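You operate a simulated robot arm through the tools that you are given. There is no shell and no other tool.

The job below is to be done with a simulated robot arm. You get a single attempt, and the scene is never put back.

TASK
Take the left thin navy cone on the top of the trims bench and put it away on the middle shelf of the yarn rack. Take the red screw tin and leave it on the top of the needle detector. Put the L cream label from the far end of the belt on the right end of the grey overlocker's table and the S cream label on the near end of the belt. Take the red bobbin from the far end of the belt and put it on the top of the trims bench. Take the coiled belt and put it on the near end of the belt. Turn the sensitivity dial to 5. Fetch the yellow tape measure and set it on the glass of the light board. Take the navy panel on the glass of the light board and put it away on the left end of the grey overlocker's table. Put two of the presser foots from the glass of the light board on the top of the checking table. Put the blue domed button on the top of the checking table away on the top of the window bench. Pull the left bench drawer open. Do these in any order. Set down upright: left thin navy cone.

It is judged by the outcome, as a careful person would: the job done as asked, and still so three seconds after it is handed in. It fails if anything else is knocked over, pushed out of place, dropped, spilled or broken.

THE ROBOT
A 7-joint arm with a fingered hand on a trunk, on a base that moves. Base frame: it is fixed to the floor where the robot stands at the start and does not move with it; the origin is under the middle of the robot, x ahead of it, y to its left, z up; the surface under the hand at the start is at about z = 800. Units: mm, rad, N and s.
It reaches about 1089 mm from its shoulder. Its first joint turns from -2.601 to 2.601 rad. Places, roughly: blue domed button (3x3x2 cm) [4400, -3400, 800]; coiled belt (16x13x3 cm) [4200, -1200, 800]; cream label [4000, -1250, 750]; glass of the light board [4200, -3000, 800]; left bench drawer [4100, -4100, 700]; left end of the grey overlocker's table [-800, -1100, 800]; left thin navy cone [500, -250, 1000]; middle shelf of the yarn rack [1100, -7600, 1000]; navy panel [4250, -3000, 750]; near end of the belt [4100, -2100, 800]; presser foot [4250, -3000, 750]; red bobbin (3x3x2 cm) [4300, -1400, 800]; red screw tin [4000, -1500, 750]; right end of the grey overlocker's table (20x27 cm [-660, -200, 760]; sensitivity dial [3800, -1600, 900]; top of the checking table [4300, -3000, 800]; top of the needle detector (24x26 cm) [4200, -1680, 1040]; top of the trims bench [800, -200, 800]; top of the window bench [1400, 200, 800]; yellow tape measure [4250, -2250, 750]. Payload 3.5 kg.
The tool frame sits at the grasp point between the pads (the TCP): z along the fingers, y along the line on which they close. The tips reach 30 mm beyond it. The gripper opens to 104 mm; its body begins 35 mm behind the TCP. The gripper is a hand of 4 fingers: y runs from the thumb to the fingers, the wrist lies at [-15, -110, -186] in the tool frame, and closing takes about 1.5 s.
Orientation is told as [roll, pitch, yaw] about the base's x, y, z axes, in that order, counted from this pose: with the fingers straight down and the wrist toward the robot, the tool's x, y and z point along [0, 1, 0], [1, 0, 0] and [0, 0, -1] of the base frame.

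THE INTERFACE
- The arm moves only by the tool jog_arm. Its argument "targets" is a list of rows, each a list of 6 numbers: the shift along the base's x, y, z in units of 20 mm (1.0 is 20 mm), then the turn, a rotation vector about the base's x, y, z in units of 6 degrees (1.0 is 6 degrees). In form: [[tx, ty, tz, ax, ay, az], ...]. A call has 1 to 20 rows; each row shifts and turns the commanded pose from where the row before left it. "grip" is the opening, from 0 (shut) to 1 (fully open), set as the call begins (left out, the last holds). A call with a number of a shift or a turn outside -1 to 1 is refused whole. Rows are played at 5 a second. More than 50 mm and 0.15 rad between two rows, or a gripper value outside its range, and nothing of the call is played. Where a pose cannot be reached the arm comes as near as it can. A force on the tool above 40 N (or 10 N above the force at the start of the call, whichever is more), or a blocked arm, ends the call early, and 0.2 s more pass. The fingers move at their own pace (about 45 mm/s each) and stop on an object; they squeeze with about 28 N. The grip force told is the motor's: it shows also when the fingers shut on nothing. Time passes only in rows, and 0.2 s behind the last, so rows that do not move let the fingers close. It gives the time, the measured TCP pose, the force on the tool (base axes), the opening and the grip force at its end, in the units of the frame above (readings bear some noise), with the torque about the TCP (base axes, N m) and any sound that the robot's microphone picked up, and new pictures: "show" is both (left out), scene, wrist or none.
- Cameras (640 x 400 px; columns grow to the right, rows downward): "scene" is now at [-21, 98.2, 1466]; the picture's right is [-0.95, -0.32, 0.00], its down [-0.25, 0.75, -0.62] and it looks along [0.19, -0.58, -0.79] (base axes); focal length 214 px, centre (320, 200). "wrist" rides on the gripper at [61, -92, -130] in the tool frame; the picture's right is [-0.81, 0.28, -0.52], its down [-0.53, -0.71, 0.46] and it looks along [-0.24, 0.64, 0.72] (tool axes); focal length 275 px, centre (320, 200). There is no depth. A picture from a camera that has moved, and an enlarged one, comes with that camera's place and axes in the base frame and with its lens.
- raise_lower(by): slides the trunk up (or, below 0, down) by that many mm; the arm and the scene camera ride with it, the base frame stays. It gives what a move gives, with no picture.
- base_move(legs): drives the robot by 1 to 6 legs, each [ahead, left, turn to the left] in mm, mm and rad, along the robot's own axes; the way and the turn of a leg run together, so that a leg with both is an arc; at most 1500 mm and 3.142 rad a leg. The arm and the cameras ride along, it lands a little off, and it stops where it bumps. It gives what a move gives, and a new picture of the scene camera.
- move_fingers(index, middle, ring, thumb_bend, thumb_turn): sets how far each is bent, from 0 (flat) to 100 (curled in); at 30 the hand is open as for a grip, at 70 the pads meet at the TCP. One left out holds its place. A second passes; each finger stops where it meets its share of the squeeze, and holds until it gets a number again. A gripper value or a shape takes the hand back. It gives what a move gives, with no picture; readings hold the bend of each and the force on the fingers (four entries, about 0 where the hand has none), thumb and palm. thumb_turn goes from beside the hand (0) to across from the fingers (100), as for a grip.
- grasp_type(shape): the hand has 4 fingers and takes this shape, open, in about a second: jaw (thumb against the fingers, like two jaws); tri (thumb and two fingers); tip (a fingertip pinch); poke (one finger out to press); point (the index stretched); flat (the hand flat); cup (the hand cupped); fist (a fist). The gripper value then closes the fingers along that shape, each until it touches; the sizes above hold for jaw. It gives what a move gives, with no picture.
- aim_head(pan, tilt): turns the head with the scene camera to pan (to the left, within 2.705 rad either way) and tilt (down, from -0.506 to 1.204), counted from straight ahead of the robot. It gives what a move gives, and a new picture of the scene camera.
- enlarge(camera, box): a new picture of the part [left, top, right, bottom] of that camera's present view, enlarged. The clock stands still meanwhile.
- sign_off(): hands the job in; it is judged then, once.

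Nothing tells you exact positions but the pictures and the camera data. Unless the task says otherwise, let go and move clear before handing in.

The tools are called after ">>>" as a command line: name --pt "numbers of a row" for each row, then --argument value for the rest, lists and objects as JSON in quotes. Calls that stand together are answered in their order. jog_arm: Moves the arm, as the interface text tells. Its arguments: {"type":"object","properties":{"targets":{"type":"array","items":{"type":"array","items":{"type":"number"}}},"grip":{"type":"number"},"show":{"type":"string","enum":["both","scene","wrist","none"]}},"required":["targets"]} The other tools are called the same way: raise_lower (by) moves the trunk up or down; grasp_type (shape) gives the hand a shape; move_fingers (index, middle, ring, thumb_bend, thumb_turn) moves the fingers one by one; base_move (legs) drives the base; aim_head (pan, tilt) turns the head that bears the scene camera; enlarge (camera, box) takes an enlarged picture of a part of a camera's view; sign_off () hands the job in.

At the start:

```text
t: 0.0
eef_pos: [509.1, -380.3, 1057.7]
ee_rot: [0.0, 0.001, -0.001]
wrist_force: [0.9, 0.0, 0.1]
wrist_torque: [-0.01, 0.03, 0.02]
finger_gap: 103.5
gripper_force: 0.0
shape: jaw
bend: [30.0, 30.0, 30.0, 30.0, 98.0]
finger forces: [0.0, 0.0, 0.0, 0.0, 0.1, 0.0]
trunk travel left (down, up): [-525.0, 185.0]
robot x, y, heading: [1.3, 0.7, 0.001]
head pan, tilt (commanded): [-1.25, 0.908]
```

scene: 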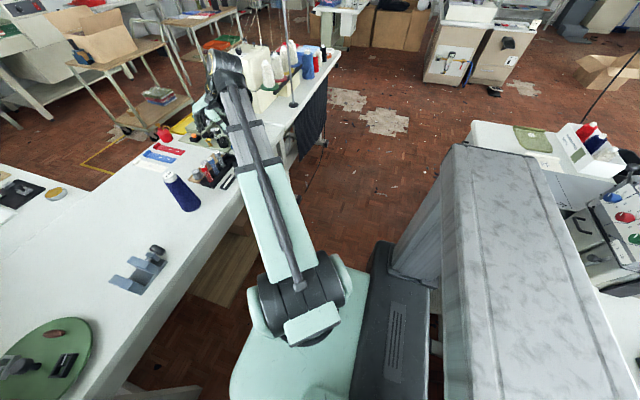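
wrist: 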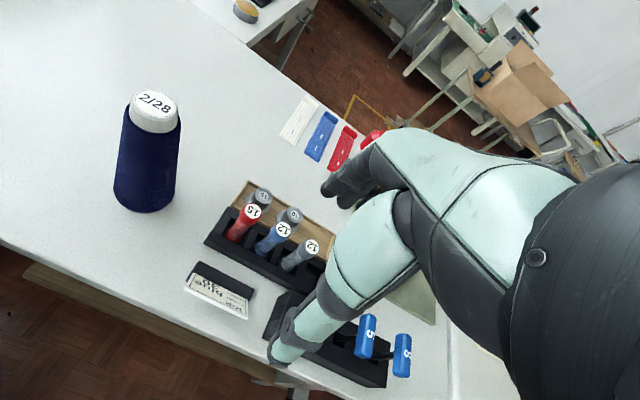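

I see the trims bench with a navy cone on it, and the arm above the bench's tools. First I'll look around with the head to map the room before moving anything.

>>> aim_head --pan -0.4 --tilt 0.6

>>> aim_head --pan 0.6 --tilt 0.6

>>> aim_head --pan 1.8 --tilt 0.6

>>> aim_head --pan 2.7 --tilt 0.6

>>> aim_head --pan -2.6 --tilt 0.6

>>> aim_head --pan -1.6 --tilt 0.5

>>> aim_head --pan -0.8 --tilt 0.3

```text
t: 1.2
eef_pos: [509.7, -379.8, 1059.2]
ee_rot: [0.0, 0.0, -0.001]
wrist_force: [0.1, 0.1, 0.5]
wrist_torque: [0.02, 0.0, 0.02]
finger_gap: 103.6
gripper_force: 0.0
shape: jaw
bend: [30.0, 30.0, 30.0, 30.0, 98.0]
finger forces: [0.0, 0.0, 0.0, 0.1, 0.0, 0.0]
trunk travel left (down, up): [-525.0, 185.0]
robot x, y, heading: [-2.2, -0.8, 0.002]
head pan, tilt (commanded): [-0.4, 0.6]
camera scene: at [36.7, 135.0, 1491.2], right [-0.39, -0.92, 0.0], down [-0.52, 0.22, -0.82], along [0.76, -0.32, -0.57], focal length 214 px, centre (320, 200)
```

scene: 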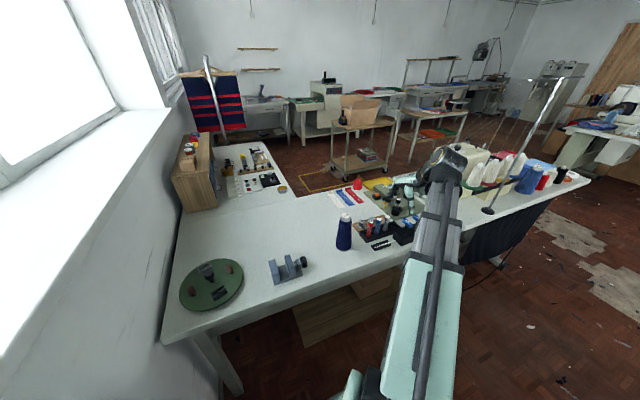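

```text
t: 2.4
eef_pos: [508.3, -381.5, 1057.3]
ee_rot: [0.002, 0.0, 0.0]
wrist_force: [-0.4, -0.6, 0.2]
wrist_torque: [0.0, 0.02, 0.01]
finger_gap: 103.7
gripper_force: 0.1
shape: jaw
bend: [30.0, 30.0, 30.0, 30.0, 98.0]
finger forces: [0.0, 0.1, 0.0, 0.0, 0.1, 0.0]
trunk travel left (down, up): [-525.0, 185.0]
robot x, y, heading: [-3.3, 0.2, 0.003]
head pan, tilt (commanded): [0.6, 0.6]
camera scene: at [28.3, 219.4, 1491.2], right [0.56, -0.83, 0.0], down [-0.47, -0.32, -0.83], along [0.68, 0.47, -0.56], focal length 214 px, centre (320, 200)
```

scene: 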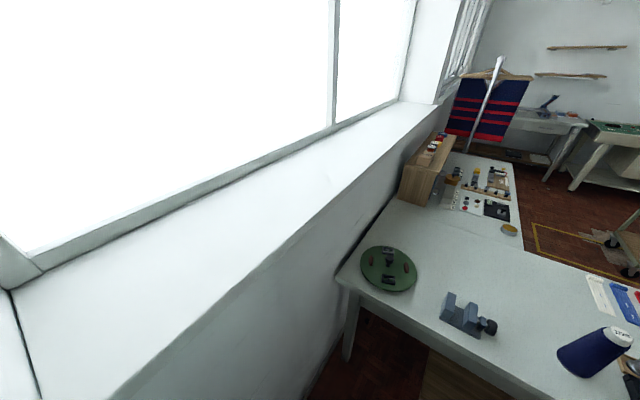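

```text
t: 3.8
eef_pos: [508.8, -380.4, 1058.9]
ee_rot: [-0.001, 0.0, -0.001]
wrist_force: [-0.5, 0.0, -1.2]
wrist_torque: [-0.02, 0.02, -0.01]
finger_gap: 103.6
gripper_force: 0.1
shape: jaw
bend: [30.0, 30.0, 30.0, 30.0, 98.0]
finger forces: [0.0, 0.0, 0.1, 0.0, 0.1, 0.0]
trunk travel left (down, up): [-525.0, 185.0]
robot x, y, heading: [3.8, -4.4, 0.003]
head pan, tilt (commanded): [1.799, 0.6]
camera scene: at [-64.6, 255.6, 1491.2], right [0.97, 0.23, 0.0], down [0.13, -0.55, -0.83], along [-0.19, 0.8, -0.56], focal length 214 px, centre (320, 200)
```

scene: 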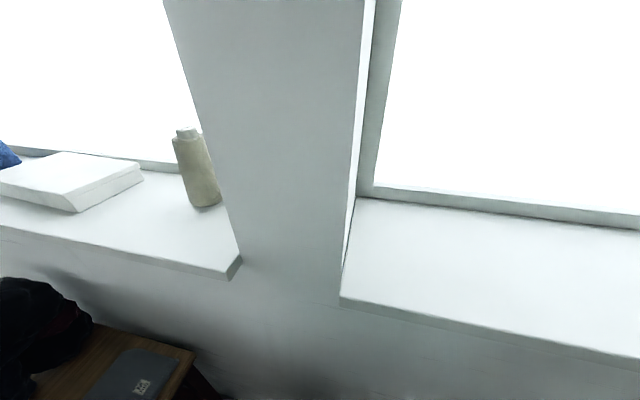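

```text
t: 5.0
eef_pos: [508.8, -379.8, 1057.4]
ee_rot: [0.0, 0.002, 0.001]
wrist_force: [-0.3, 0.0, 0.3]
wrist_torque: [-0.02, 0.0, 0.03]
finger_gap: 104.1
gripper_force: 0.1
shape: jaw
bend: [30.0, 30.0, 30.0, 30.0, 98.0]
finger forces: [0.1, 0.0, 0.1, 0.0, 0.0, 0.0]
trunk travel left (down, up): [-525.0, 185.0]
robot x, y, heading: [2.5, 0.1, 0.0]
head pan, tilt (commanded): [2.7, 0.6]
camera scene: at [-124.5, 207.3, 1491.2], right [0.43, 0.9, 0.0], down [0.51, -0.24, -0.83], along [-0.75, 0.35, -0.56], focal length 214 px, centre (320, 200)
```

scene: 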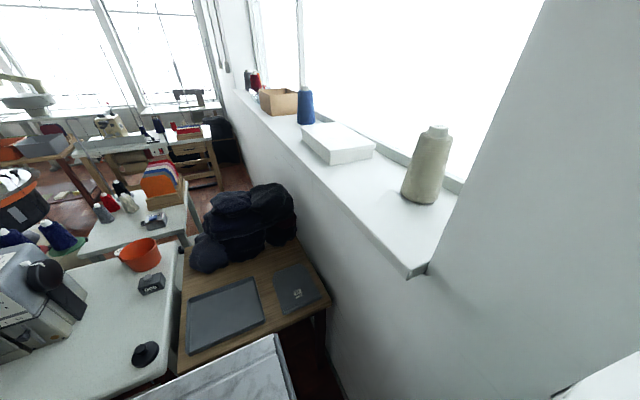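

```text
t: 9.2
eef_pos: [510.4, -380.5, 1059.8]
ee_rot: [-0.001, 0.0, -0.001]
wrist_force: [0.1, 0.2, -0.5]
wrist_torque: [-0.01, -0.03, -0.01]
finger_gap: 103.6
gripper_force: 0.2
shape: jaw
bend: [30.0, 30.0, 30.0, 30.0, 98.0]
finger forces: [0.0, 0.0, 0.0, 0.0, 0.0, 0.0]
trunk travel left (down, up): [-525.0, 185.0]
robot x, y, heading: [2.0, -1.3, 0.004]
head pan, tilt (commanded): [-2.601, 0.6]
camera scene: at [-120.4, 123.9, 1491.2], right [-0.52, 0.86, 0.0], down [0.48, 0.29, -0.83], along [-0.71, -0.43, -0.56], focal length 214 px, centre (320, 200)
```

scene: 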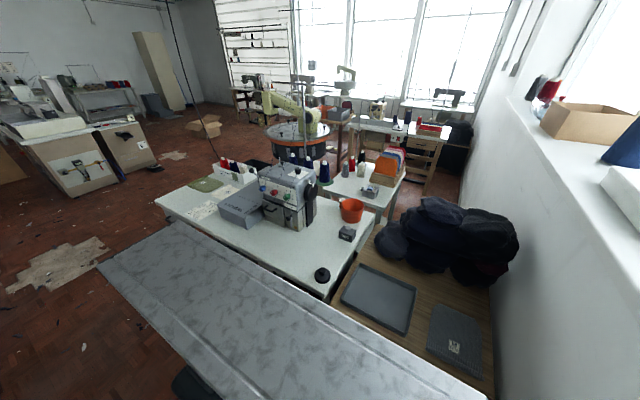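

```text
t: 10.4
eef_pos: [508.3, -380.5, 1058.3]
ee_rot: [0.001, 0.0, 0.001]
wrist_force: [0.7, 0.1, 0.2]
wrist_torque: [-0.02, 0.03, 0.03]
finger_gap: 103.5
gripper_force: 0.0
shape: jaw
bend: [30.0, 30.0, 30.0, 30.0, 98.0]
finger forces: [0.0, 0.1, 0.0, 0.0, 0.0, 0.1]
trunk travel left (down, up): [-525.0, 185.0]
robot x, y, heading: [1.0, 1.4, -0.005]
head pan, tilt (commanded): [-1.6, 0.499]
camera scene: at [-47.4, 78.5, 1500.3], right [-1.0, 0.03, 0.0], down [0.01, 0.48, -0.88], along [-0.03, -0.88, -0.48], focal length 214 px, centre (320, 200)
```

scene: 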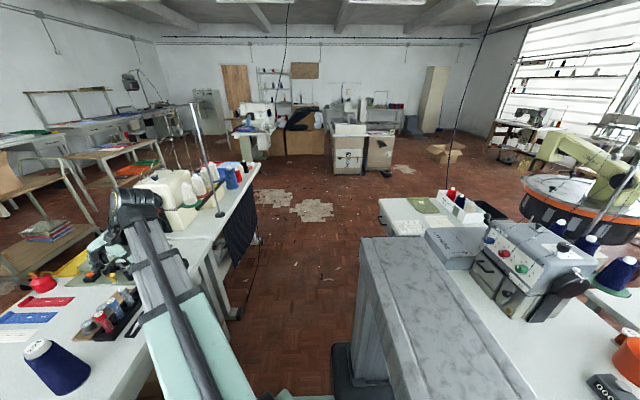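

```text
t: 11.6
eef_pos: [509.4, -380.1, 1058.1]
ee_rot: [-0.001, 0.0, 0.001]
wrist_force: [0.1, -0.7, -0.8]
wrist_torque: [-0.01, -0.05, 0.03]
finger_gap: 103.6
gripper_force: 0.1
shape: jaw
bend: [30.0, 30.0, 30.0, 30.0, 98.0]
finger forces: [0.0, 0.0, 0.0, 0.0, 0.0, 0.0]
trunk travel left (down, up): [-525.0, 185.0]
robot x, y, heading: [-0.8, 1.2, -0.004]
head pan, tilt (commanded): [-0.799, 0.3]
camera scene: at [20.4, 102.5, 1518.7], right [-0.72, -0.7, 0.0], down [-0.21, 0.21, -0.96], along [0.67, -0.69, -0.3], focal length 214 px, centre (320, 200)
```

scene: 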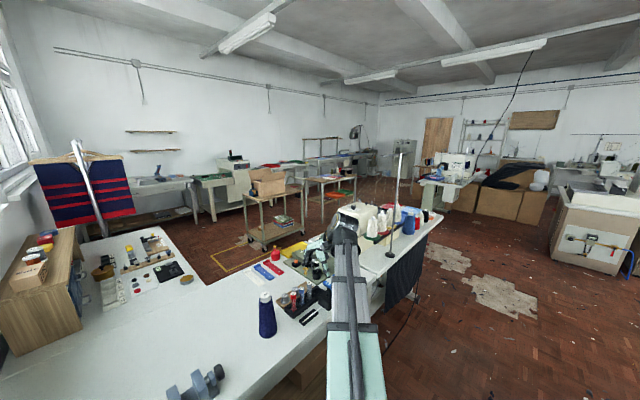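

I've got a rough map: the trims bench is ahead, the overlocker tables are behind, and the conveyor, needle detector and light board are far ahead to the right. I'll look closer at the navy cones and the bench before grasping.

>>> enlarge --camera "scene" --box '[220, 180, 460, 340]'

>>> enlarge --camera "scene" --box '[120, 110, 400, 260]'

>>> enlarge --camera "wrist" --box '[0, 0, 640, 400]'

```text
2.50 times, centred on (340, 260) of scene
camera zoom: at [20.4, 102.5, 1518.7], right [-0.72, -0.7, 0.0], down [-0.21, 0.21, -0.96], along [0.67, -0.69, -0.3], focal length 536 px, centre (270, 50)
```

zoom: 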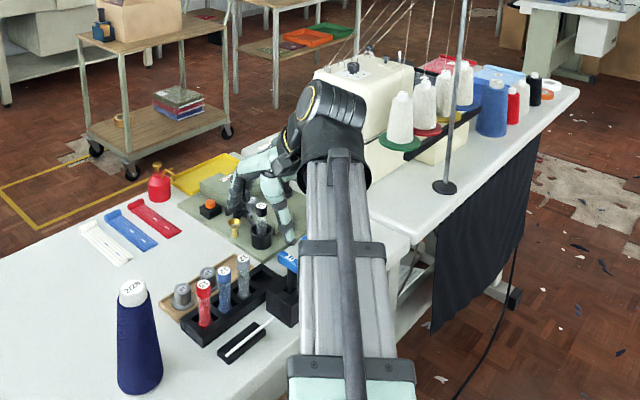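

```text
2.29 times, centred on (260, 185) of scene
camera zoom: at [20.4, 102.5, 1518.7], right [-0.72, -0.7, 0.0], down [-0.21, 0.21, -0.96], along [0.67, -0.69, -0.3], focal length 490 px, centre (457, 234)
```

zoom: 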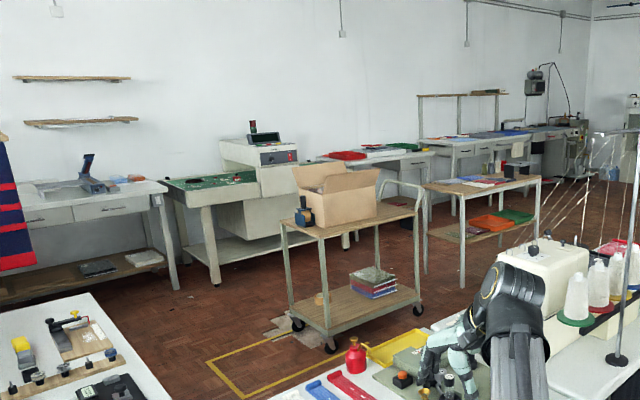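

```text
1.00 times, centred on (320, 200) of wrist (not enlarged: the box is as wide or as high as the picture)
camera zoom: at [417.1, -319.7, 1188.7], right [0.28, -0.81, 0.52], down [-0.71, -0.53, -0.46], along [0.64, -0.24, -0.72], focal length 275 px, centre (320, 200)
```

zoom: 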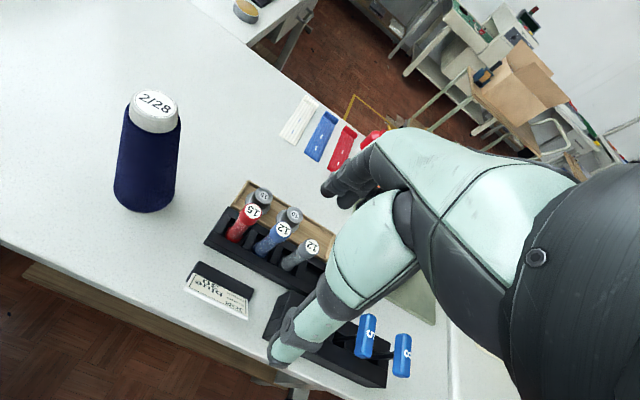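

There is one tall navy cone ("2/28") on the near part of the trims bench, at about (597, -210). I'll turn the hand to point forward with the pads closing sideways, holding back from the cone, so I can grasp it upright.

>>> jog_arm --pt "-0.23 0.567 0 0.8 -0.8 -0.8" --pt "-0.23 0.567 0 0.8 -0.8 -0.8" --pt "-0.23 0.567 0 0.8 -0.8 -0.8" --pt "-0.23 0.567 0 0.8 -0.8 -0.8" --pt "-0.23 0.567 0 0.8 -0.8 -0.8" --pt "-0.23 0.567 0 0.8 -0.8 -0.8" --pt "-0.23 0.567 0 0.8 -0.8 -0.8" --pt "-0.23 0.567 0 0.8 -0.8 -0.8" --pt "-0.23 0.567 0 0.8 -0.8 -0.8" --pt "-0.23 0.567 0 0.8 -0.8 -0.8" --pt "-0.23 0.567 0 0.8 -0.8 -0.8" --pt "-0.23 0.567 0 0.8 -0.8 -0.8" --pt "-0.23 0.567 0 0.8 -0.8 -0.8" --pt "-0.23 0.567 0 0.8 -0.8 -0.8" --pt "-0.23 0.567 0 0.345 -0.345 -0.345" --grip 1

```text
t: 14.8
eef_pos: [560.9, -352.6, 1088.0]
ee_rot: [1.54, -0.023, -1.546]
wrist_force: [0.7, 0.0, -0.2]
wrist_torque: [0.0, 0.01, 0.02]
finger_gap: 103.8
gripper_force: 0.0
shape: jaw
bend: [30.0, 30.0, 30.0, 30.0, 98.0]
finger forces: [0.0, 0.0, 0.0, 0.2, 0.0, 0.0]
out of reach, approached as far as the arm can: row 7, 8, 9, 10, 11, 12, 13, 14, 15
trunk travel left (down, up): [-525.0, 185.0]
robot x, y, heading: [-0.0, 0.5, 0.001]
head pan, tilt (commanded): [-0.799, 0.3]
camera scene: at [20.5, 102.6, 1518.7], right [-0.72, -0.7, 0.0], down [-0.21, 0.21, -0.96], along [0.67, -0.68, -0.3], focal length 214 px, centre (320, 200)
camera wrist: at [431.0, -262.6, 1152.2], right [-0.54, -0.31, -0.79], down [0.42, 0.71, -0.56], along [0.73, -0.63, -0.25], focal length 275 px, centre (320, 200)
```

scene: 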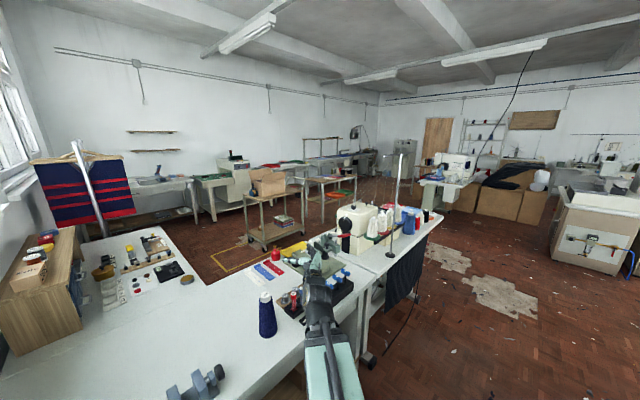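
wrist: 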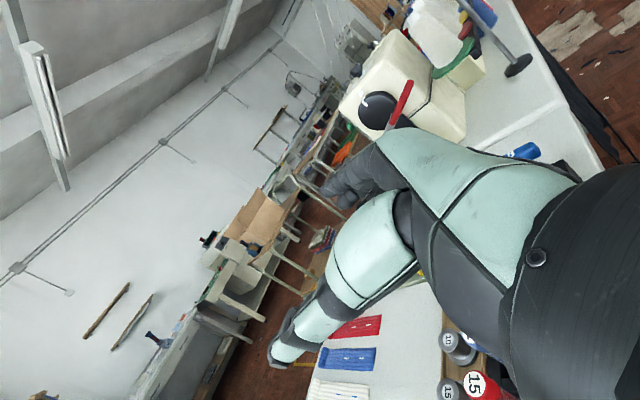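

The hand orientation is reachable, but the wrist was too close to the shoulder at that spot. I'll raise the trunk, and check the clearance behind the robot before backing up a little.

>>> raise_lower --by 120

>>> aim_head --pan 2.7 --tilt 1.1

>>> aim_head --pan -2.5 --tilt 1.1

>>> aim_head --pan -0.3 --tilt 1.0

```text
t: 16.3
eef_pos: [562.6, -352.8, 1207.9]
ee_rot: [1.539, -0.022, -1.547]
wrist_force: [-0.3, -0.8, 0.2]
wrist_torque: [-0.02, 0.0, -0.02]
finger_gap: 103.7
gripper_force: 0.1
shape: jaw
bend: [30.0, 30.0, 30.0, 30.0, 98.0]
finger forces: [0.1, 0.0, 0.1, 0.0, 0.0, 0.0]
trunk travel left (down, up): [-645.0, 65.0]
robot x, y, heading: [-1.2, 1.9, -0.0]
head pan, tilt (commanded): [-0.799, 0.3]
```

```text
t: 19.2
eef_pos: [562.0, -353.5, 1209.1]
ee_rot: [1.537, -0.023, -1.546]
wrist_force: [0.8, -0.6, 0.6]
wrist_torque: [0.0, 0.05, -0.01]
finger_gap: 103.9
gripper_force: 0.1
shape: jaw
bend: [30.0, 30.0, 30.0, 30.0, 98.0]
finger forces: [0.1, 0.0, 0.1, 0.0, 0.0, 0.0]
trunk travel left (down, up): [-645.0, 65.0]
robot x, y, heading: [-2.1, -0.1, -0.002]
head pan, tilt (commanded): [2.7, 1.1]
camera scene: at [-101.7, 196.5, 1572.6], right [0.43, 0.9, 0.0], down [0.81, -0.38, -0.45], along [-0.41, 0.19, -0.89], focal length 214 px, centre (320, 200)
```

scene: 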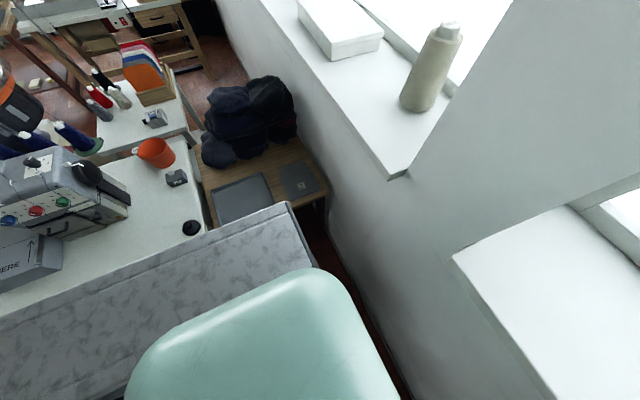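

```text
t: 23.3
eef_pos: [562.6, -353.6, 1209.4]
ee_rot: [1.537, -0.024, -1.545]
wrist_force: [0.2, 0.5, -0.5]
wrist_torque: [-0.01, 0.0, -0.03]
finger_gap: 103.8
gripper_force: 0.1
shape: jaw
bend: [30.0, 30.0, 30.0, 30.0, 98.0]
finger forces: [0.0, 0.0, 0.0, 0.0, 0.0, 0.0]
trunk travel left (down, up): [-645.0, 65.0]
robot x, y, heading: [-0.4, 2.3, -0.001]
head pan, tilt (commanded): [-2.499, 1.1]
camera scene: at [-95.2, 131.7, 1572.6], right [-0.6, 0.8, 0.0], down [0.71, 0.53, -0.45], along [-0.36, -0.27, -0.89], focal length 214 px, centre (320, 200)
```

scene: 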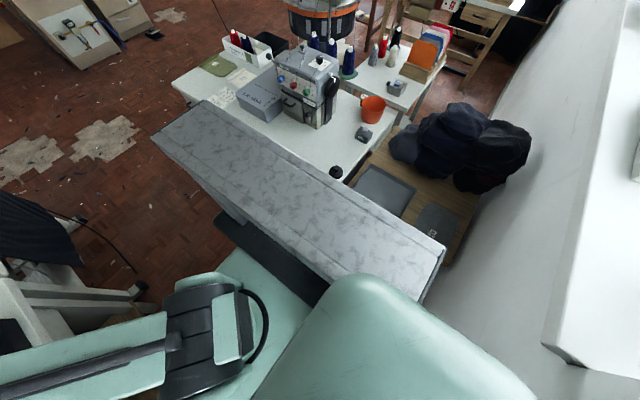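

```text
t: 25.3
eef_pos: [562.0, -352.9, 1208.4]
ee_rot: [1.538, -0.022, -1.547]
wrist_force: [0.7, -0.7, 0.6]
wrist_torque: [0.0, -0.01, -0.01]
finger_gap: 103.9
gripper_force: 0.0
shape: jaw
bend: [30.0, 30.0, 30.0, 30.0, 98.0]
finger forces: [0.1, 0.0, 0.0, 0.0, 0.0, 0.0]
trunk travel left (down, up): [-645.0, 65.0]
robot x, y, heading: [-2.5, -0.6, -0.001]
head pan, tilt (commanded): [-0.3, 1.0]
camera scene: at [21.9, 148.9, 1579.2], right [-0.3, -0.96, 0.0], down [-0.8, 0.25, -0.54], along [0.52, -0.16, -0.84], focal length 214 px, centre (320, 200)
```

scene: 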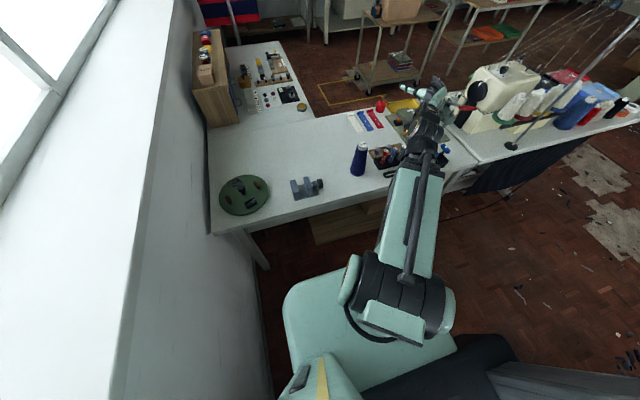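

The gap behind the robot is about 250 mm, so I'll back off 90 mm to get comfortable reach to the cone.

>>> base_move --legs '[[-90, 0, 0]]'

>>> jog_arm --pt "0 0 0 0 0 0"

```text
t: 26.4
eef_pos: [470.3, -351.9, 1208.6]
ee_rot: [1.54, -0.023, -1.548]
wrist_force: [-0.7, 0.5, -0.7]
wrist_torque: [-0.02, 0.05, 0.03]
finger_gap: 103.8
gripper_force: 0.0
shape: jaw
bend: [30.0, 30.0, 30.0, 30.0, 98.0]
finger forces: [0.0, 0.0, 0.0, 0.0, 0.0, 0.1]
trunk travel left (down, up): [-645.0, 65.0]
robot x, y, heading: [-89.1, -4.3, 0.003]
head pan, tilt (commanded): [-0.3, 1.0]
camera scene: at [-71.0, 148.9, 1579.3], right [-0.29, -0.96, 0.0], down [-0.8, 0.25, -0.54], along [0.52, -0.16, -0.84], focal length 214 px, centre (320, 200)
```

scene: 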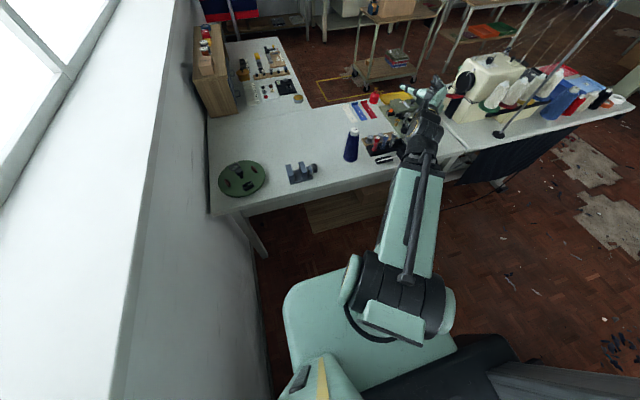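

```text
t: 26.9
eef_pos: [470.6, -352.3, 1208.9]
ee_rot: [1.539, -0.022, -1.547]
wrist_force: [0.3, 0.1, 0.1]
wrist_torque: [-0.01, 0.0, 0.0]
finger_gap: 103.9
gripper_force: 0.0
shape: jaw
bend: [30.0, 30.0, 30.0, 30.0, 98.0]
finger forces: [0.0, 0.0, 0.0, 0.0, 0.0, 0.0]
trunk travel left (down, up): [-645.0, 65.0]
robot x, y, heading: [-90.7, -0.8, 0.003]
head pan, tilt (commanded): [-0.3, 1.0]
camera scene: at [-69.6, 148.9, 1579.2], right [-0.29, -0.96, 0.0], down [-0.8, 0.25, -0.54], along [0.52, -0.16, -0.84], focal length 214 px, centre (320, 200)
camera wrist: at [339.8, -262.3, 1272.3], right [-0.54, -0.31, -0.79], down [0.42, 0.71, -0.56], along [0.73, -0.63, -0.25], focal length 275 px, centre (320, 200)
```

scene: 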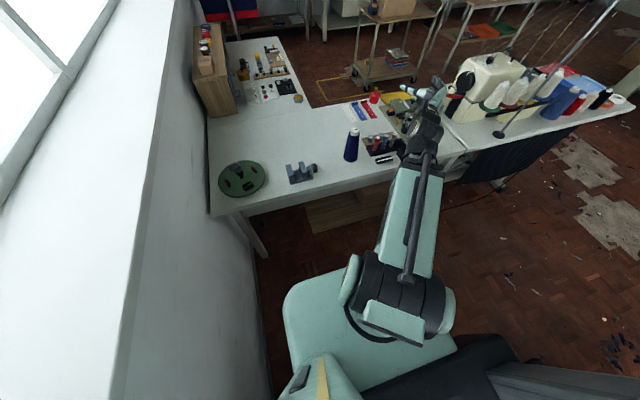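
wrist: 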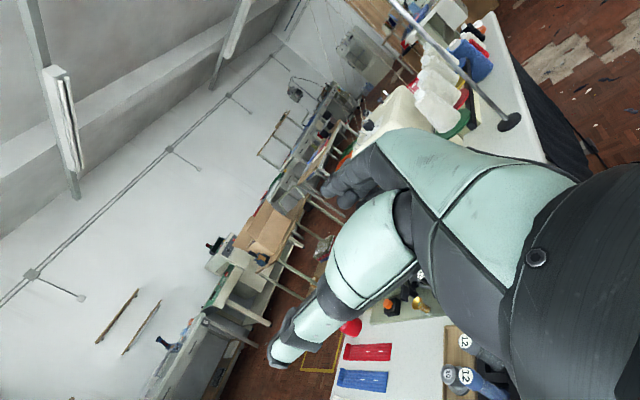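

Commanded pose follows the measured one after the base move. I'll zoom on the cone for an accurate fix.

>>> enlarge --camera "scene" --box '[280, 90, 440, 190]'

```text
4.00 times, centred on (360, 140) of scene
camera zoom: at [-69.6, 148.9, 1579.2], right [-0.29, -0.96, 0.0], down [-0.8, 0.25, -0.54], along [0.52, -0.16, -0.84], focal length 858 px, centre (160, 440)
```

zoom: 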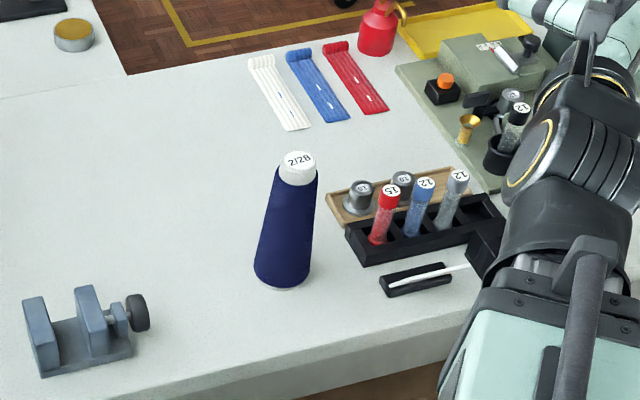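

The cone's axis is near (600, -213), standing about 170 mm tall and 56 mm across at mid-height. I'll bring the open hand down in front of it at mid-height, staying short of it.

>>> jog_arm --pt "-0.06 0.43 -0.97 0.21 -0.31 -0.23" --pt "-0.06 0.43 -0.97 0 0 0" --pt "-0.06 0.43 -0.97 0 0 0" --pt "-0.06 0.43 -0.97 0 0 0" --pt "-0.06 0.43 -0.97 0 0 0" --pt "-0.06 0.43 -0.97 0 0 0" --pt "-0.06 0.43 -0.97 0 0 0" --pt "-0.06 0.43 -0.97 0 0 0" --pt "-0.06 0.43 -0.97 0 0 0" --pt "-0.06 0.43 -0.97 0 0 0" --pt "-0.06 0.43 -0.97 0 0 0" --pt "-0.06 0.43 -0.97 0 0 0" --pt "-0.06 0.43 -0.97 0 0 0" --pt "-0.06 0.43 -0.97 0 0 0" --pt "-0.06 0.43 -0.97 0 0 0" --pt "-0.06 0.43 -0.97 0 0 0" --pt "-0.06 0.43 -0.97 0 0 0" --grip 0.92

```text
t: 30.4
eef_pos: [507.0, -300.2, 1171.7]
ee_rot: [1.555, 0.01, -1.569]
wrist_force: [0.3, -0.4, 0.2]
wrist_torque: [0.01, 0.03, 0.0]
finger_gap: 96.0
gripper_force: 0.0
shape: jaw
bend: [32.0, 31.0, 30.0, 31.0, 98.0]
finger forces: [0.0, 0.0, 0.0, 0.0, 0.0, 0.1]
out of reach, approached as far as the arm can: row 1, 2, 3, 4, 5, 6, 7, 8, 9, 10, 11, 12, 13, 14, 15, 16, 17
trunk travel left (down, up): [-645.0, 65.0]
robot x, y, heading: [-91.2, 0.8, 0.001]
head pan, tilt (commanded): [-0.3, 1.0]
camera scene: at [-69.5, 149.0, 1579.2], right [-0.29, -0.96, 0.0], down [-0.8, 0.25, -0.54], along [0.52, -0.16, -0.84], focal length 214 px, centre (320, 200)
camera wrist: at [376.7, -209.3, 1236.5], right [-0.53, -0.27, -0.8], down [0.45, 0.72, -0.53], along [0.72, -0.64, -0.26], focal length 275 px, centre (320, 200)
```

scene: 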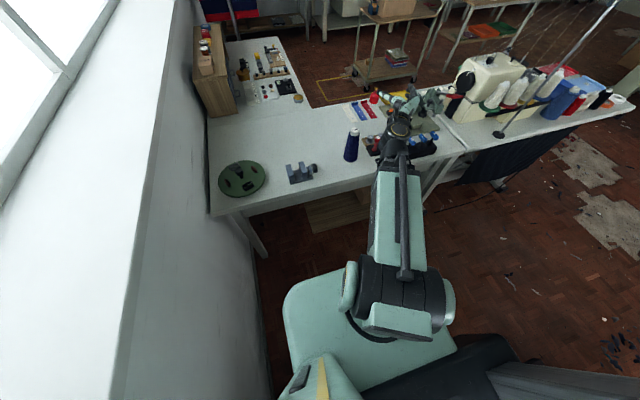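
wrist: 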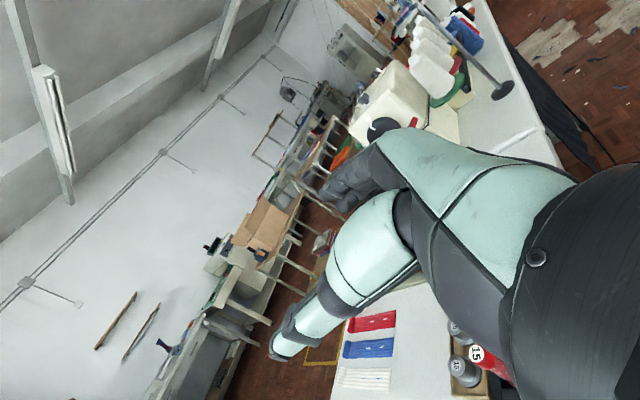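

The arm hit a limit in that orientation close to the body. I'll turn the base left so that the cone sits further to the arm's right and try again from there; the hand is high above everything.

>>> base_move --legs '[[0, 0, 0.4]]'

>>> jog_arm --pt "0 -0.5 -0.9 0 0 0" --pt "0 -0.5 -0.9 0 0 0" --pt "0 -0.5 -0.9 0 0 0" --pt "0 -0.5 -0.9 0 0 0" --pt "0 -0.5 -0.9 0 0 0"

```text
t: 32.0
eef_pos: [576.8, -45.7, 1172.3]
ee_rot: [1.554, 0.01, -1.171]
wrist_force: [-0.1, 0.6, 0.2]
wrist_torque: [0.01, 0.01, -0.03]
finger_gap: 96.2
gripper_force: 0.1
shape: jaw
bend: [32.0, 31.0, 30.0, 31.0, 98.0]
finger forces: [0.1, 0.0, 0.0, 0.0, 0.1, 0.0]
trunk travel left (down, up): [-645.0, 65.0]
robot x, y, heading: [-88.3, 2.4, 0.397]
head pan, tilt (commanded): [-0.3, 1.0]
camera scene: at [-129.1, 145.5, 1579.2], right [0.1, -1.0, 0.0], down [-0.84, -0.08, -0.54], along [0.54, 0.05, -0.84], focal length 214 px, centre (320, 200)
```

scene: 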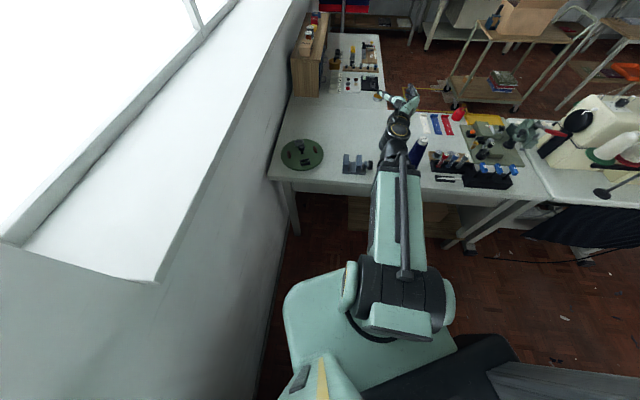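

```text
t: 33.2
eef_pos: [577.6, -107.1, 1156.5]
ee_rot: [1.545, 0.017, -1.17]
wrist_force: [0.3, -0.6, -0.2]
wrist_torque: [-0.04, 0.01, 0.02]
finger_gap: 95.7
gripper_force: 0.1
shape: jaw
bend: [32.0, 31.0, 30.0, 31.0, 98.0]
finger forces: [0.1, 0.0, 0.1, 0.1, 0.1, 0.0]
out of reach, approached as far as the arm can: row 1, 2, 3, 4, 5
trunk travel left (down, up): [-645.0, 65.0]
robot x, y, heading: [-93.2, 1.0, 0.401]
head pan, tilt (commanded): [-0.3, 1.0]
camera scene: at [-129.0, 145.3, 1579.2], right [0.1, -1.0, 0.0], down [-0.84, -0.08, -0.54], along [0.54, 0.05, -0.84], focal length 214 px, centre (320, 200)
camera wrist: at [422.6, -73.5, 1222.0], right [-0.39, -0.45, -0.8], down [0.12, 0.84, -0.53], along [0.91, -0.31, -0.27], focal length 275 px, centre (320, 200)
```

scene: 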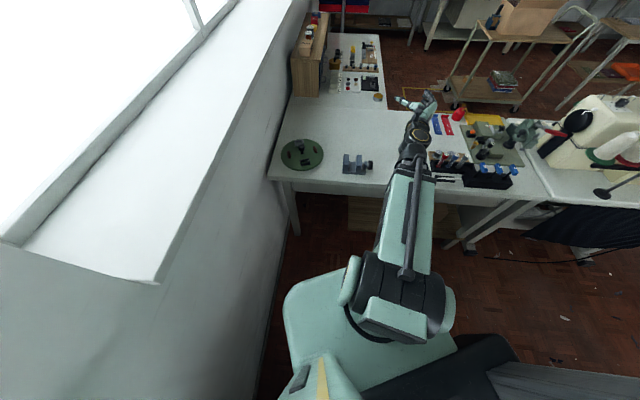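
wrist: 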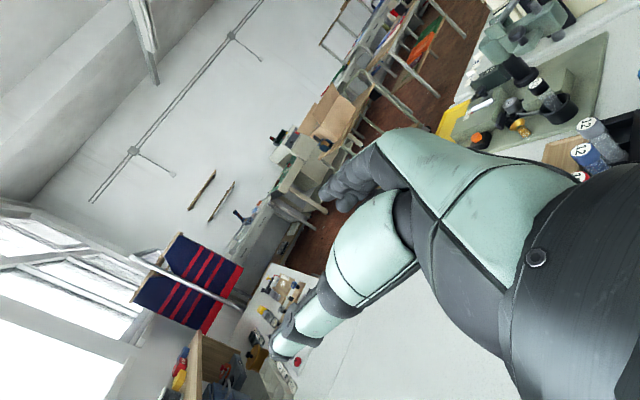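

With fingers level the hand can't go below the shoulder, so the right way is to lower the trunk. First I'll shift the hand sideways, high above everything, to a spot just behind the cone.

>>> jog_arm --pt "-0.375 -0.88 0.1 0 0 0" --pt "-0.375 -0.88 0.1 0 0 0" --pt "-0.375 -0.88 0.1 0 0 0" --pt "-0.375 -0.88 0.1 0 0 0" --pt "-0.375 -0.88 0.1 0 0 0" --pt "-0.375 -0.88 0.1 0 0 0" --pt "-0.375 -0.88 0.1 0 0 0" --pt "-0.375 -0.88 0.1 0 0 0" --show "none"

```text
t: 35.0
eef_pos: [517.3, -242.4, 1151.2]
ee_rot: [1.563, 0.002, -1.171]
wrist_force: [-0.2, -1.0, 0.5]
wrist_torque: [0.01, -0.01, -0.01]
finger_gap: 95.7
gripper_force: 0.1
shape: jaw
bend: [32.0, 31.0, 30.0, 31.0, 98.0]
finger forces: [0.0, 0.0, 0.0, 0.1, 0.0, 0.0]
out of reach, approached as far as the arm can: row 5, 6, 7, 8
trunk travel left (down, up): [-645.0, 65.0]
robot x, y, heading: [-86.7, -0.2, 0.402]
head pan, tilt (commanded): [-0.3, 1.0]
```

The hand is behind the cone now, high up. Lowering the trunk in steps.

>>> raise_lower --by -150

>>> jog_arm --pt "0 0 0 0 0 0"

```text
t: 36.8
eef_pos: [517.7, -242.5, 1000.8]
ee_rot: [1.561, 0.001, -1.173]
wrist_force: [0.1, -0.3, 0.3]
wrist_torque: [0.0, -0.01, -0.03]
finger_gap: 95.8
gripper_force: 0.1
shape: jaw
bend: [32.0, 31.0, 30.0, 31.0, 98.0]
finger forces: [0.2, 0.0, 0.0, 0.0, 0.1, 0.0]
trunk travel left (down, up): [-495.0, 215.0]
robot x, y, heading: [-91.3, -1.2, 0.399]
head pan, tilt (commanded): [-0.3, 1.0]
```

```text
t: 37.2
eef_pos: [518.7, -242.8, 1000.9]
ee_rot: [1.562, 0.002, -1.172]
wrist_force: [-0.4, 0.1, 0.1]
wrist_torque: [-0.01, -0.03, -0.01]
finger_gap: 96.0
gripper_force: 0.0
shape: jaw
bend: [32.0, 31.0, 30.0, 31.0, 98.0]
finger forces: [0.0, 0.0, 0.0, 0.1, 0.0, 0.0]
trunk travel left (down, up): [-495.0, 215.0]
robot x, y, heading: [-92.1, 0.2, 0.396]
head pan, tilt (commanded): [-0.3, 1.0]
camera scene: at [-129.1, 145.4, 1429.3], right [0.1, -1.0, 0.0], down [-0.84, -0.08, -0.54], along [0.54, 0.05, -0.84], focal length 214 px, centre (320, 200)
camera wrist: at [362.1, -209.4, 1064.1], right [-0.38, -0.46, -0.81], down [0.14, 0.83, -0.54], along [0.92, -0.31, -0.25], focal length 275 px, centre (320, 200)
```

scene: 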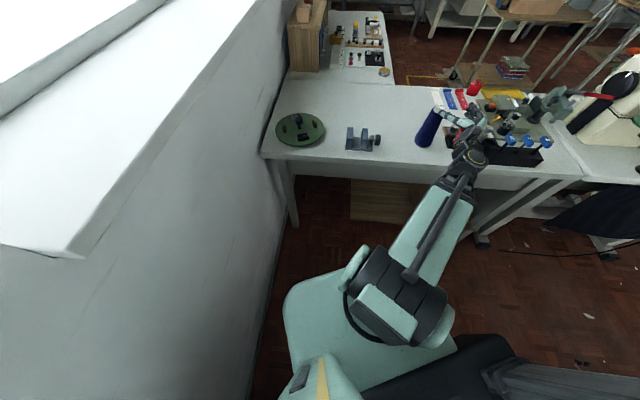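
wrist: 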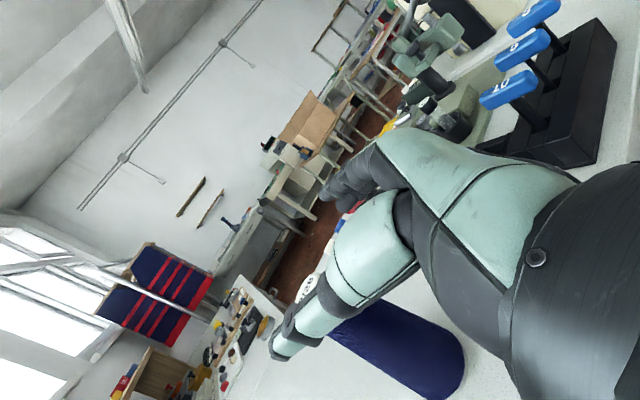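

The geometry checks: the cone lies straight ahead of the hand. Lowering to grasp height.

>>> raise_lower --by -118

>>> jog_arm --pt "0 0 0 0 0 0"

```text
t: 38.7
eef_pos: [517.6, -244.1, 883.9]
ee_rot: [1.561, 0.003, -1.17]
wrist_force: [-0.1, 0.8, -0.3]
wrist_torque: [-0.03, -0.01, 0.01]
finger_gap: 96.0
gripper_force: 0.0
shape: jaw
bend: [32.0, 31.0, 30.0, 31.0, 98.0]
finger forces: [0.0, 0.0, 0.0, 0.0, 0.1, 0.0]
trunk travel left (down, up): [-377.0, 333.0]
robot x, y, heading: [-92.9, 1.1, 0.401]
head pan, tilt (commanded): [-0.3, 1.0]
```

```text
t: 39.1
eef_pos: [518.7, -241.8, 883.8]
ee_rot: [1.564, 0.001, -1.171]
wrist_force: [-0.4, -0.4, -0.8]
wrist_torque: [0.0, -0.01, 0.02]
finger_gap: 95.6
gripper_force: 0.0
shape: jaw
bend: [32.0, 31.0, 30.0, 31.0, 98.0]
finger forces: [0.1, 0.0, 0.0, 0.1, 0.1, 0.0]
trunk travel left (down, up): [-377.0, 333.0]
robot x, y, heading: [-93.6, -0.7, 0.401]
head pan, tilt (commanded): [-0.3, 1.0]
camera scene: at [-129.1, 145.4, 1311.3], right [0.1, -1.0, 0.0], down [-0.84, -0.08, -0.54], along [0.54, 0.05, -0.84], focal length 214 px, centre (320, 200)
camera wrist: at [362.1, -209.4, 946.2], right [-0.38, -0.46, -0.81], down [0.14, 0.83, -0.54], along [0.92, -0.31, -0.25], focal length 275 px, centre (320, 200)
```

scene: 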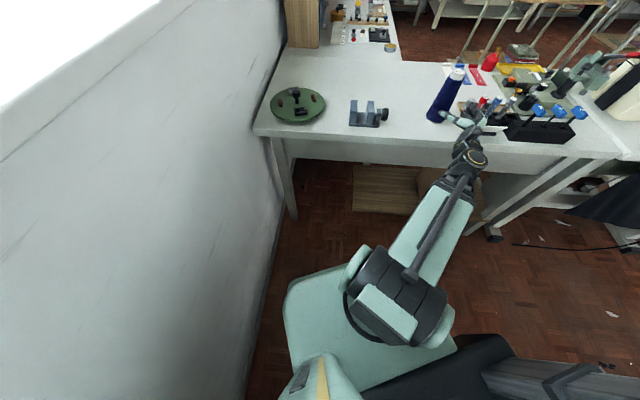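
wrist: 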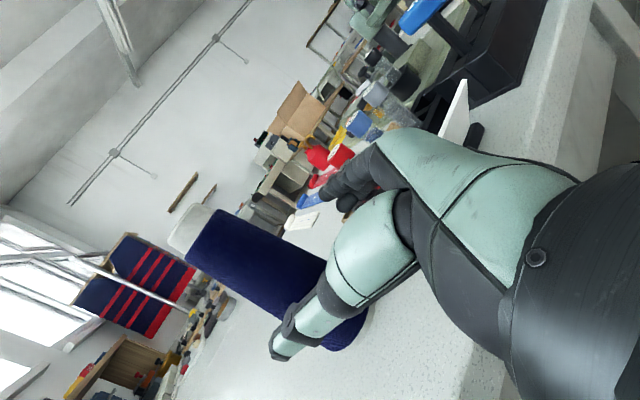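

The cone lies between thumb and fingers on the approach line. Advancing.

>>> jog_arm --pt "0.6 0.22 0 0 0 0" --pt "0.6 0.22 0 0 0 0" --pt "0.6 0.22 0 0 0 0" --pt "0.6 0.22 0 0 0 0"

```text
t: 40.1
eef_pos: [564.3, -225.8, 884.2]
ee_rot: [1.562, 0.002, -1.173]
wrist_force: [0.7, -0.5, 0.0]
wrist_torque: [-0.01, 0.0, 0.02]
finger_gap: 95.8
gripper_force: 0.0
shape: jaw
bend: [32.0, 31.0, 30.0, 31.0, 98.0]
finger forces: [0.0, 0.0, 0.0, 0.0, 0.0, 0.0]
trunk travel left (down, up): [-377.0, 333.0]
robot x, y, heading: [-89.9, 2.3, 0.402]
head pan, tilt (commanded): [-0.3, 1.0]
camera scene: at [-129.1, 145.4, 1311.2], right [0.1, -1.0, 0.0], down [-0.84, -0.08, -0.54], along [0.54, 0.05, -0.84], focal length 214 px, centre (320, 200)
camera wrist: at [410.1, -193.0, 946.8], right [-0.38, -0.46, -0.81], down [0.14, 0.83, -0.54], along [0.92, -0.31, -0.25], focal length 275 px, centre (320, 200)
```

scene: 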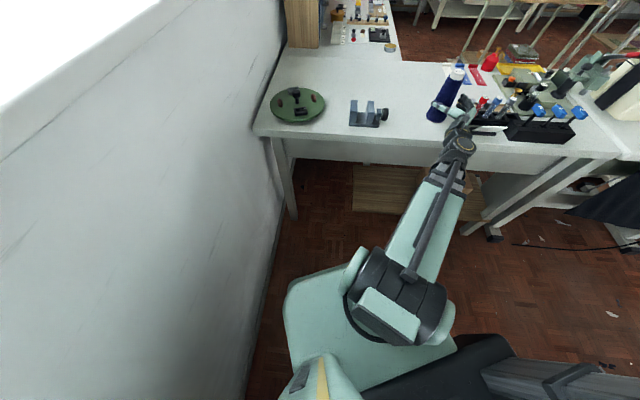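
wrist: 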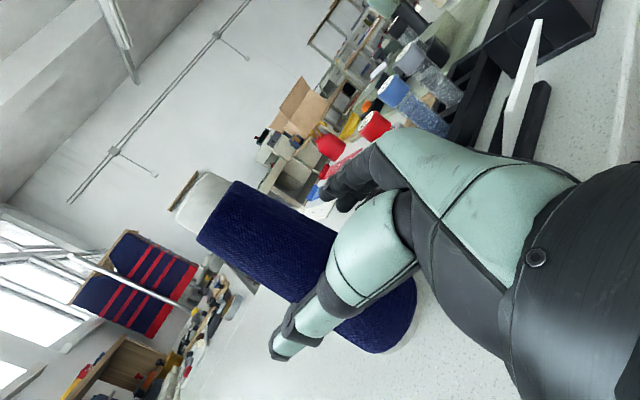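

Still no contact; the cone is centred between thumb and fingers. Advancing the last bit, then closing.

>>> jog_arm --pt "0.55 0.2 0 0 0 0" --pt "0.55 0.2 0 0 0 0" --pt "0.5 0.2 0 0 0 0"

>>> jog_arm --pt "0 0 0 0 0 0" --pt "0 0 0 0 0 0" --pt "0 0 0 0 0 0" --pt "0 0 0 0 0 0" --pt "0 0 0 0 0 0" --pt "0 0 0 0 0 0" --pt "0 0 0 0 0 0" --pt "0 0 0 0 0 0" --pt "0 0 0 0 0 0" --grip 0.3

```text
t: 40.9
eef_pos: [597.3, -214.5, 883.2]
ee_rot: [1.562, 0.003, -1.172]
wrist_force: [-0.2, 0.7, 1.0]
wrist_torque: [0.01, -0.04, 0.01]
finger_gap: 96.0
gripper_force: 0.0
shape: jaw
bend: [32.0, 31.0, 30.0, 31.0, 98.0]
finger forces: [0.0, 0.0, 0.0, 0.0, 0.0, 0.0]
trunk travel left (down, up): [-377.0, 333.0]
robot x, y, heading: [-93.9, 0.7, 0.396]
head pan, tilt (commanded): [-0.3, 1.0]
camera scene: at [-129.1, 145.4, 1311.2], right [0.1, -1.0, 0.0], down [-0.84, -0.08, -0.54], along [0.54, 0.05, -0.84], focal length 214 px, centre (320, 200)
camera wrist: at [441.3, -180.3, 946.2], right [-0.38, -0.46, -0.81], down [0.14, 0.83, -0.54], along [0.92, -0.31, -0.25], focal length 275 px, centre (320, 200)
```

scene: 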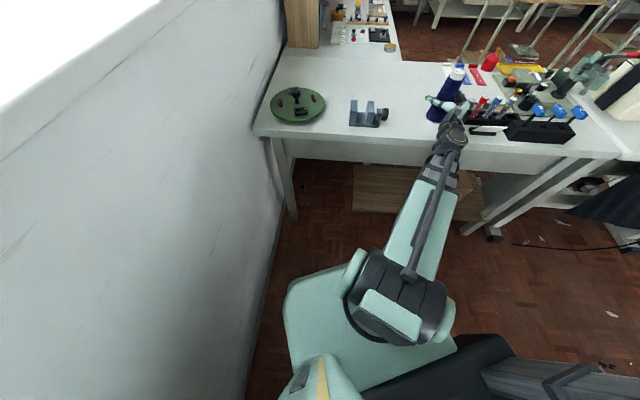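
wrist: 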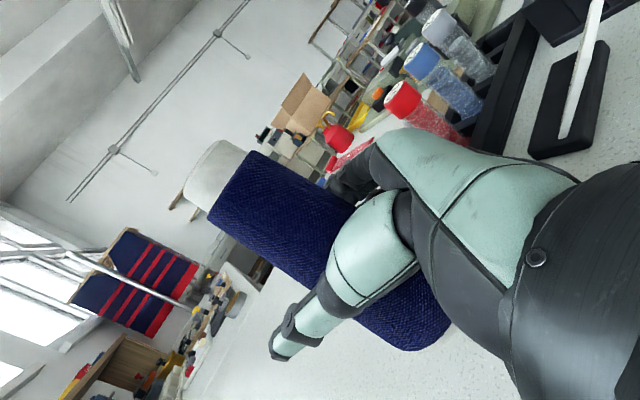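

```text
t: 42.9
eef_pos: [596.6, -214.2, 883.9]
ee_rot: [1.562, 0.002, -1.171]
wrist_force: [0.3, 0.6, 0.6]
wrist_torque: [-0.01, 0.0, 0.04]
finger_gap: 38.7
gripper_force: 27.8
shape: jaw
bend: [75.0, 53.0, 47.0, 77.0, 100.0]
finger forces: [17.5, 5.5, 3.2, 0.0, 26.8, 0.0]
trunk travel left (down, up): [-377.0, 333.0]
robot x, y, heading: [-94.2, -0.4, 0.401]
head pan, tilt (commanded): [-0.3, 1.0]
camera scene: at [-129.2, 145.5, 1311.2], right [0.1, -1.0, 0.0], down [-0.84, -0.08, -0.54], along [0.54, 0.05, -0.84], focal length 214 px, centre (320, 200)
camera wrist: at [441.0, -180.3, 946.2], right [-0.38, -0.46, -0.81], down [0.14, 0.83, -0.54], along [0.92, -0.31, -0.25], focal length 275 px, centre (320, 200)
```

scene: 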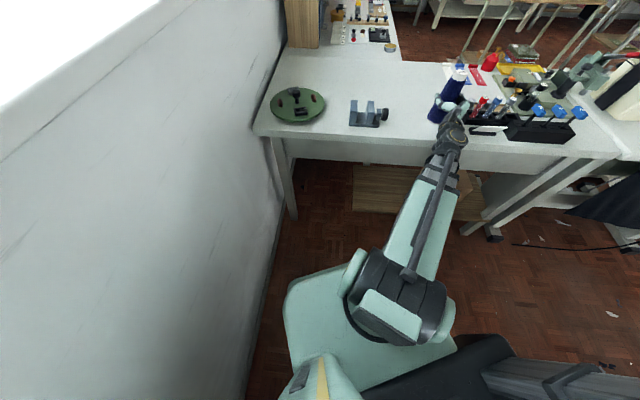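
wrist: 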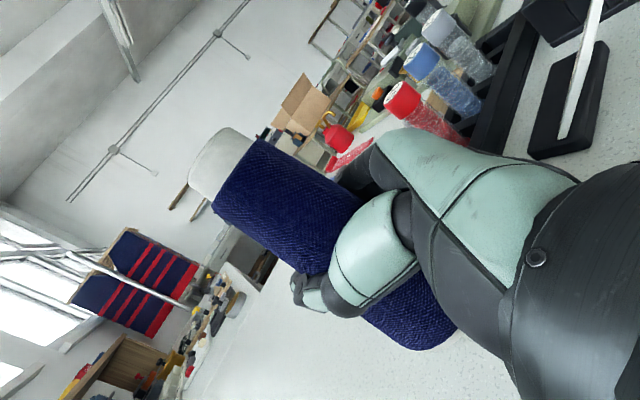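

The cone is gripped firmly (about 28 N). Lifting with the trunk and checking it comes along.

>>> raise_lower --by 160

>>> jog_arm --pt "0 0 0 0 0 0"

```text
t: 44.7
eef_pos: [597.0, -215.2, 1043.2]
ee_rot: [1.561, 0.002, -1.172]
wrist_force: [0.2, -0.3, -0.8]
wrist_torque: [0.01, -0.03, 0.03]
finger_gap: 38.9
gripper_force: 28.2
shape: jaw
bend: [75.0, 53.0, 47.0, 77.0, 100.0]
finger forces: [17.5, 5.4, 3.4, 0.1, 26.5, 0.0]
trunk travel left (down, up): [-537.0, 173.0]
robot x, y, heading: [-90.6, -0.8, 0.4]
head pan, tilt (commanded): [-0.3, 1.0]
```

```text
t: 45.1
eef_pos: [597.5, -213.6, 1043.0]
ee_rot: [1.561, 0.001, -1.171]
wrist_force: [-0.3, -0.6, -1.1]
wrist_torque: [0.02, 0.04, 0.02]
finger_gap: 38.7
gripper_force: 28.2
shape: jaw
bend: [75.0, 53.0, 47.0, 77.0, 100.0]
finger forces: [17.5, 5.3, 3.3, 0.0, 26.5, 0.1]
trunk travel left (down, up): [-537.0, 173.0]
robot x, y, heading: [-91.4, 4.8, 0.404]
head pan, tilt (commanded): [-0.3, 1.0]
camera scene: at [-129.0, 145.4, 1471.2], right [0.1, -1.0, 0.0], down [-0.84, -0.08, -0.54], along [0.54, 0.05, -0.84], focal length 214 px, centre (320, 200)
camera wrist: at [441.2, -180.4, 1106.1], right [-0.38, -0.46, -0.81], down [0.14, 0.83, -0.54], along [0.92, -0.31, -0.25], focal length 275 px, centre (320, 200)
```

scene: 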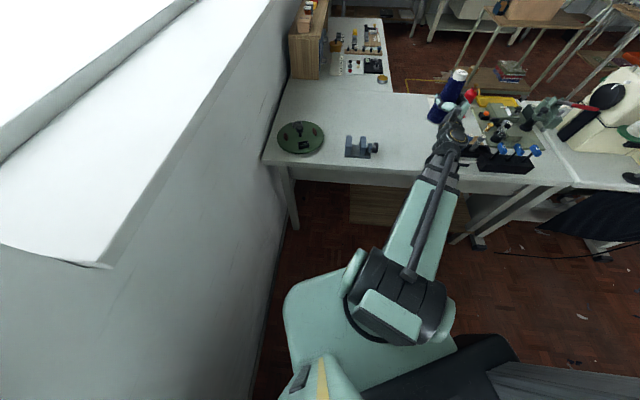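
wrist: 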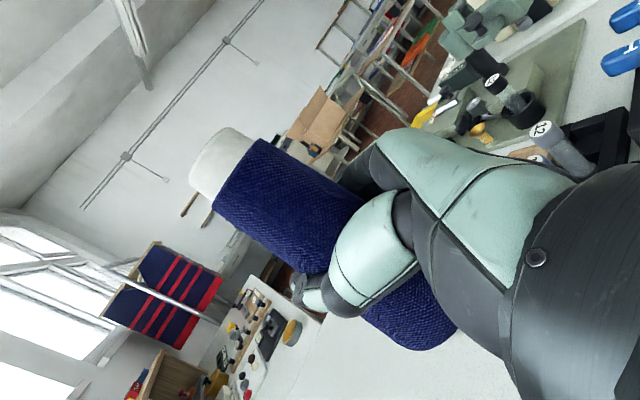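

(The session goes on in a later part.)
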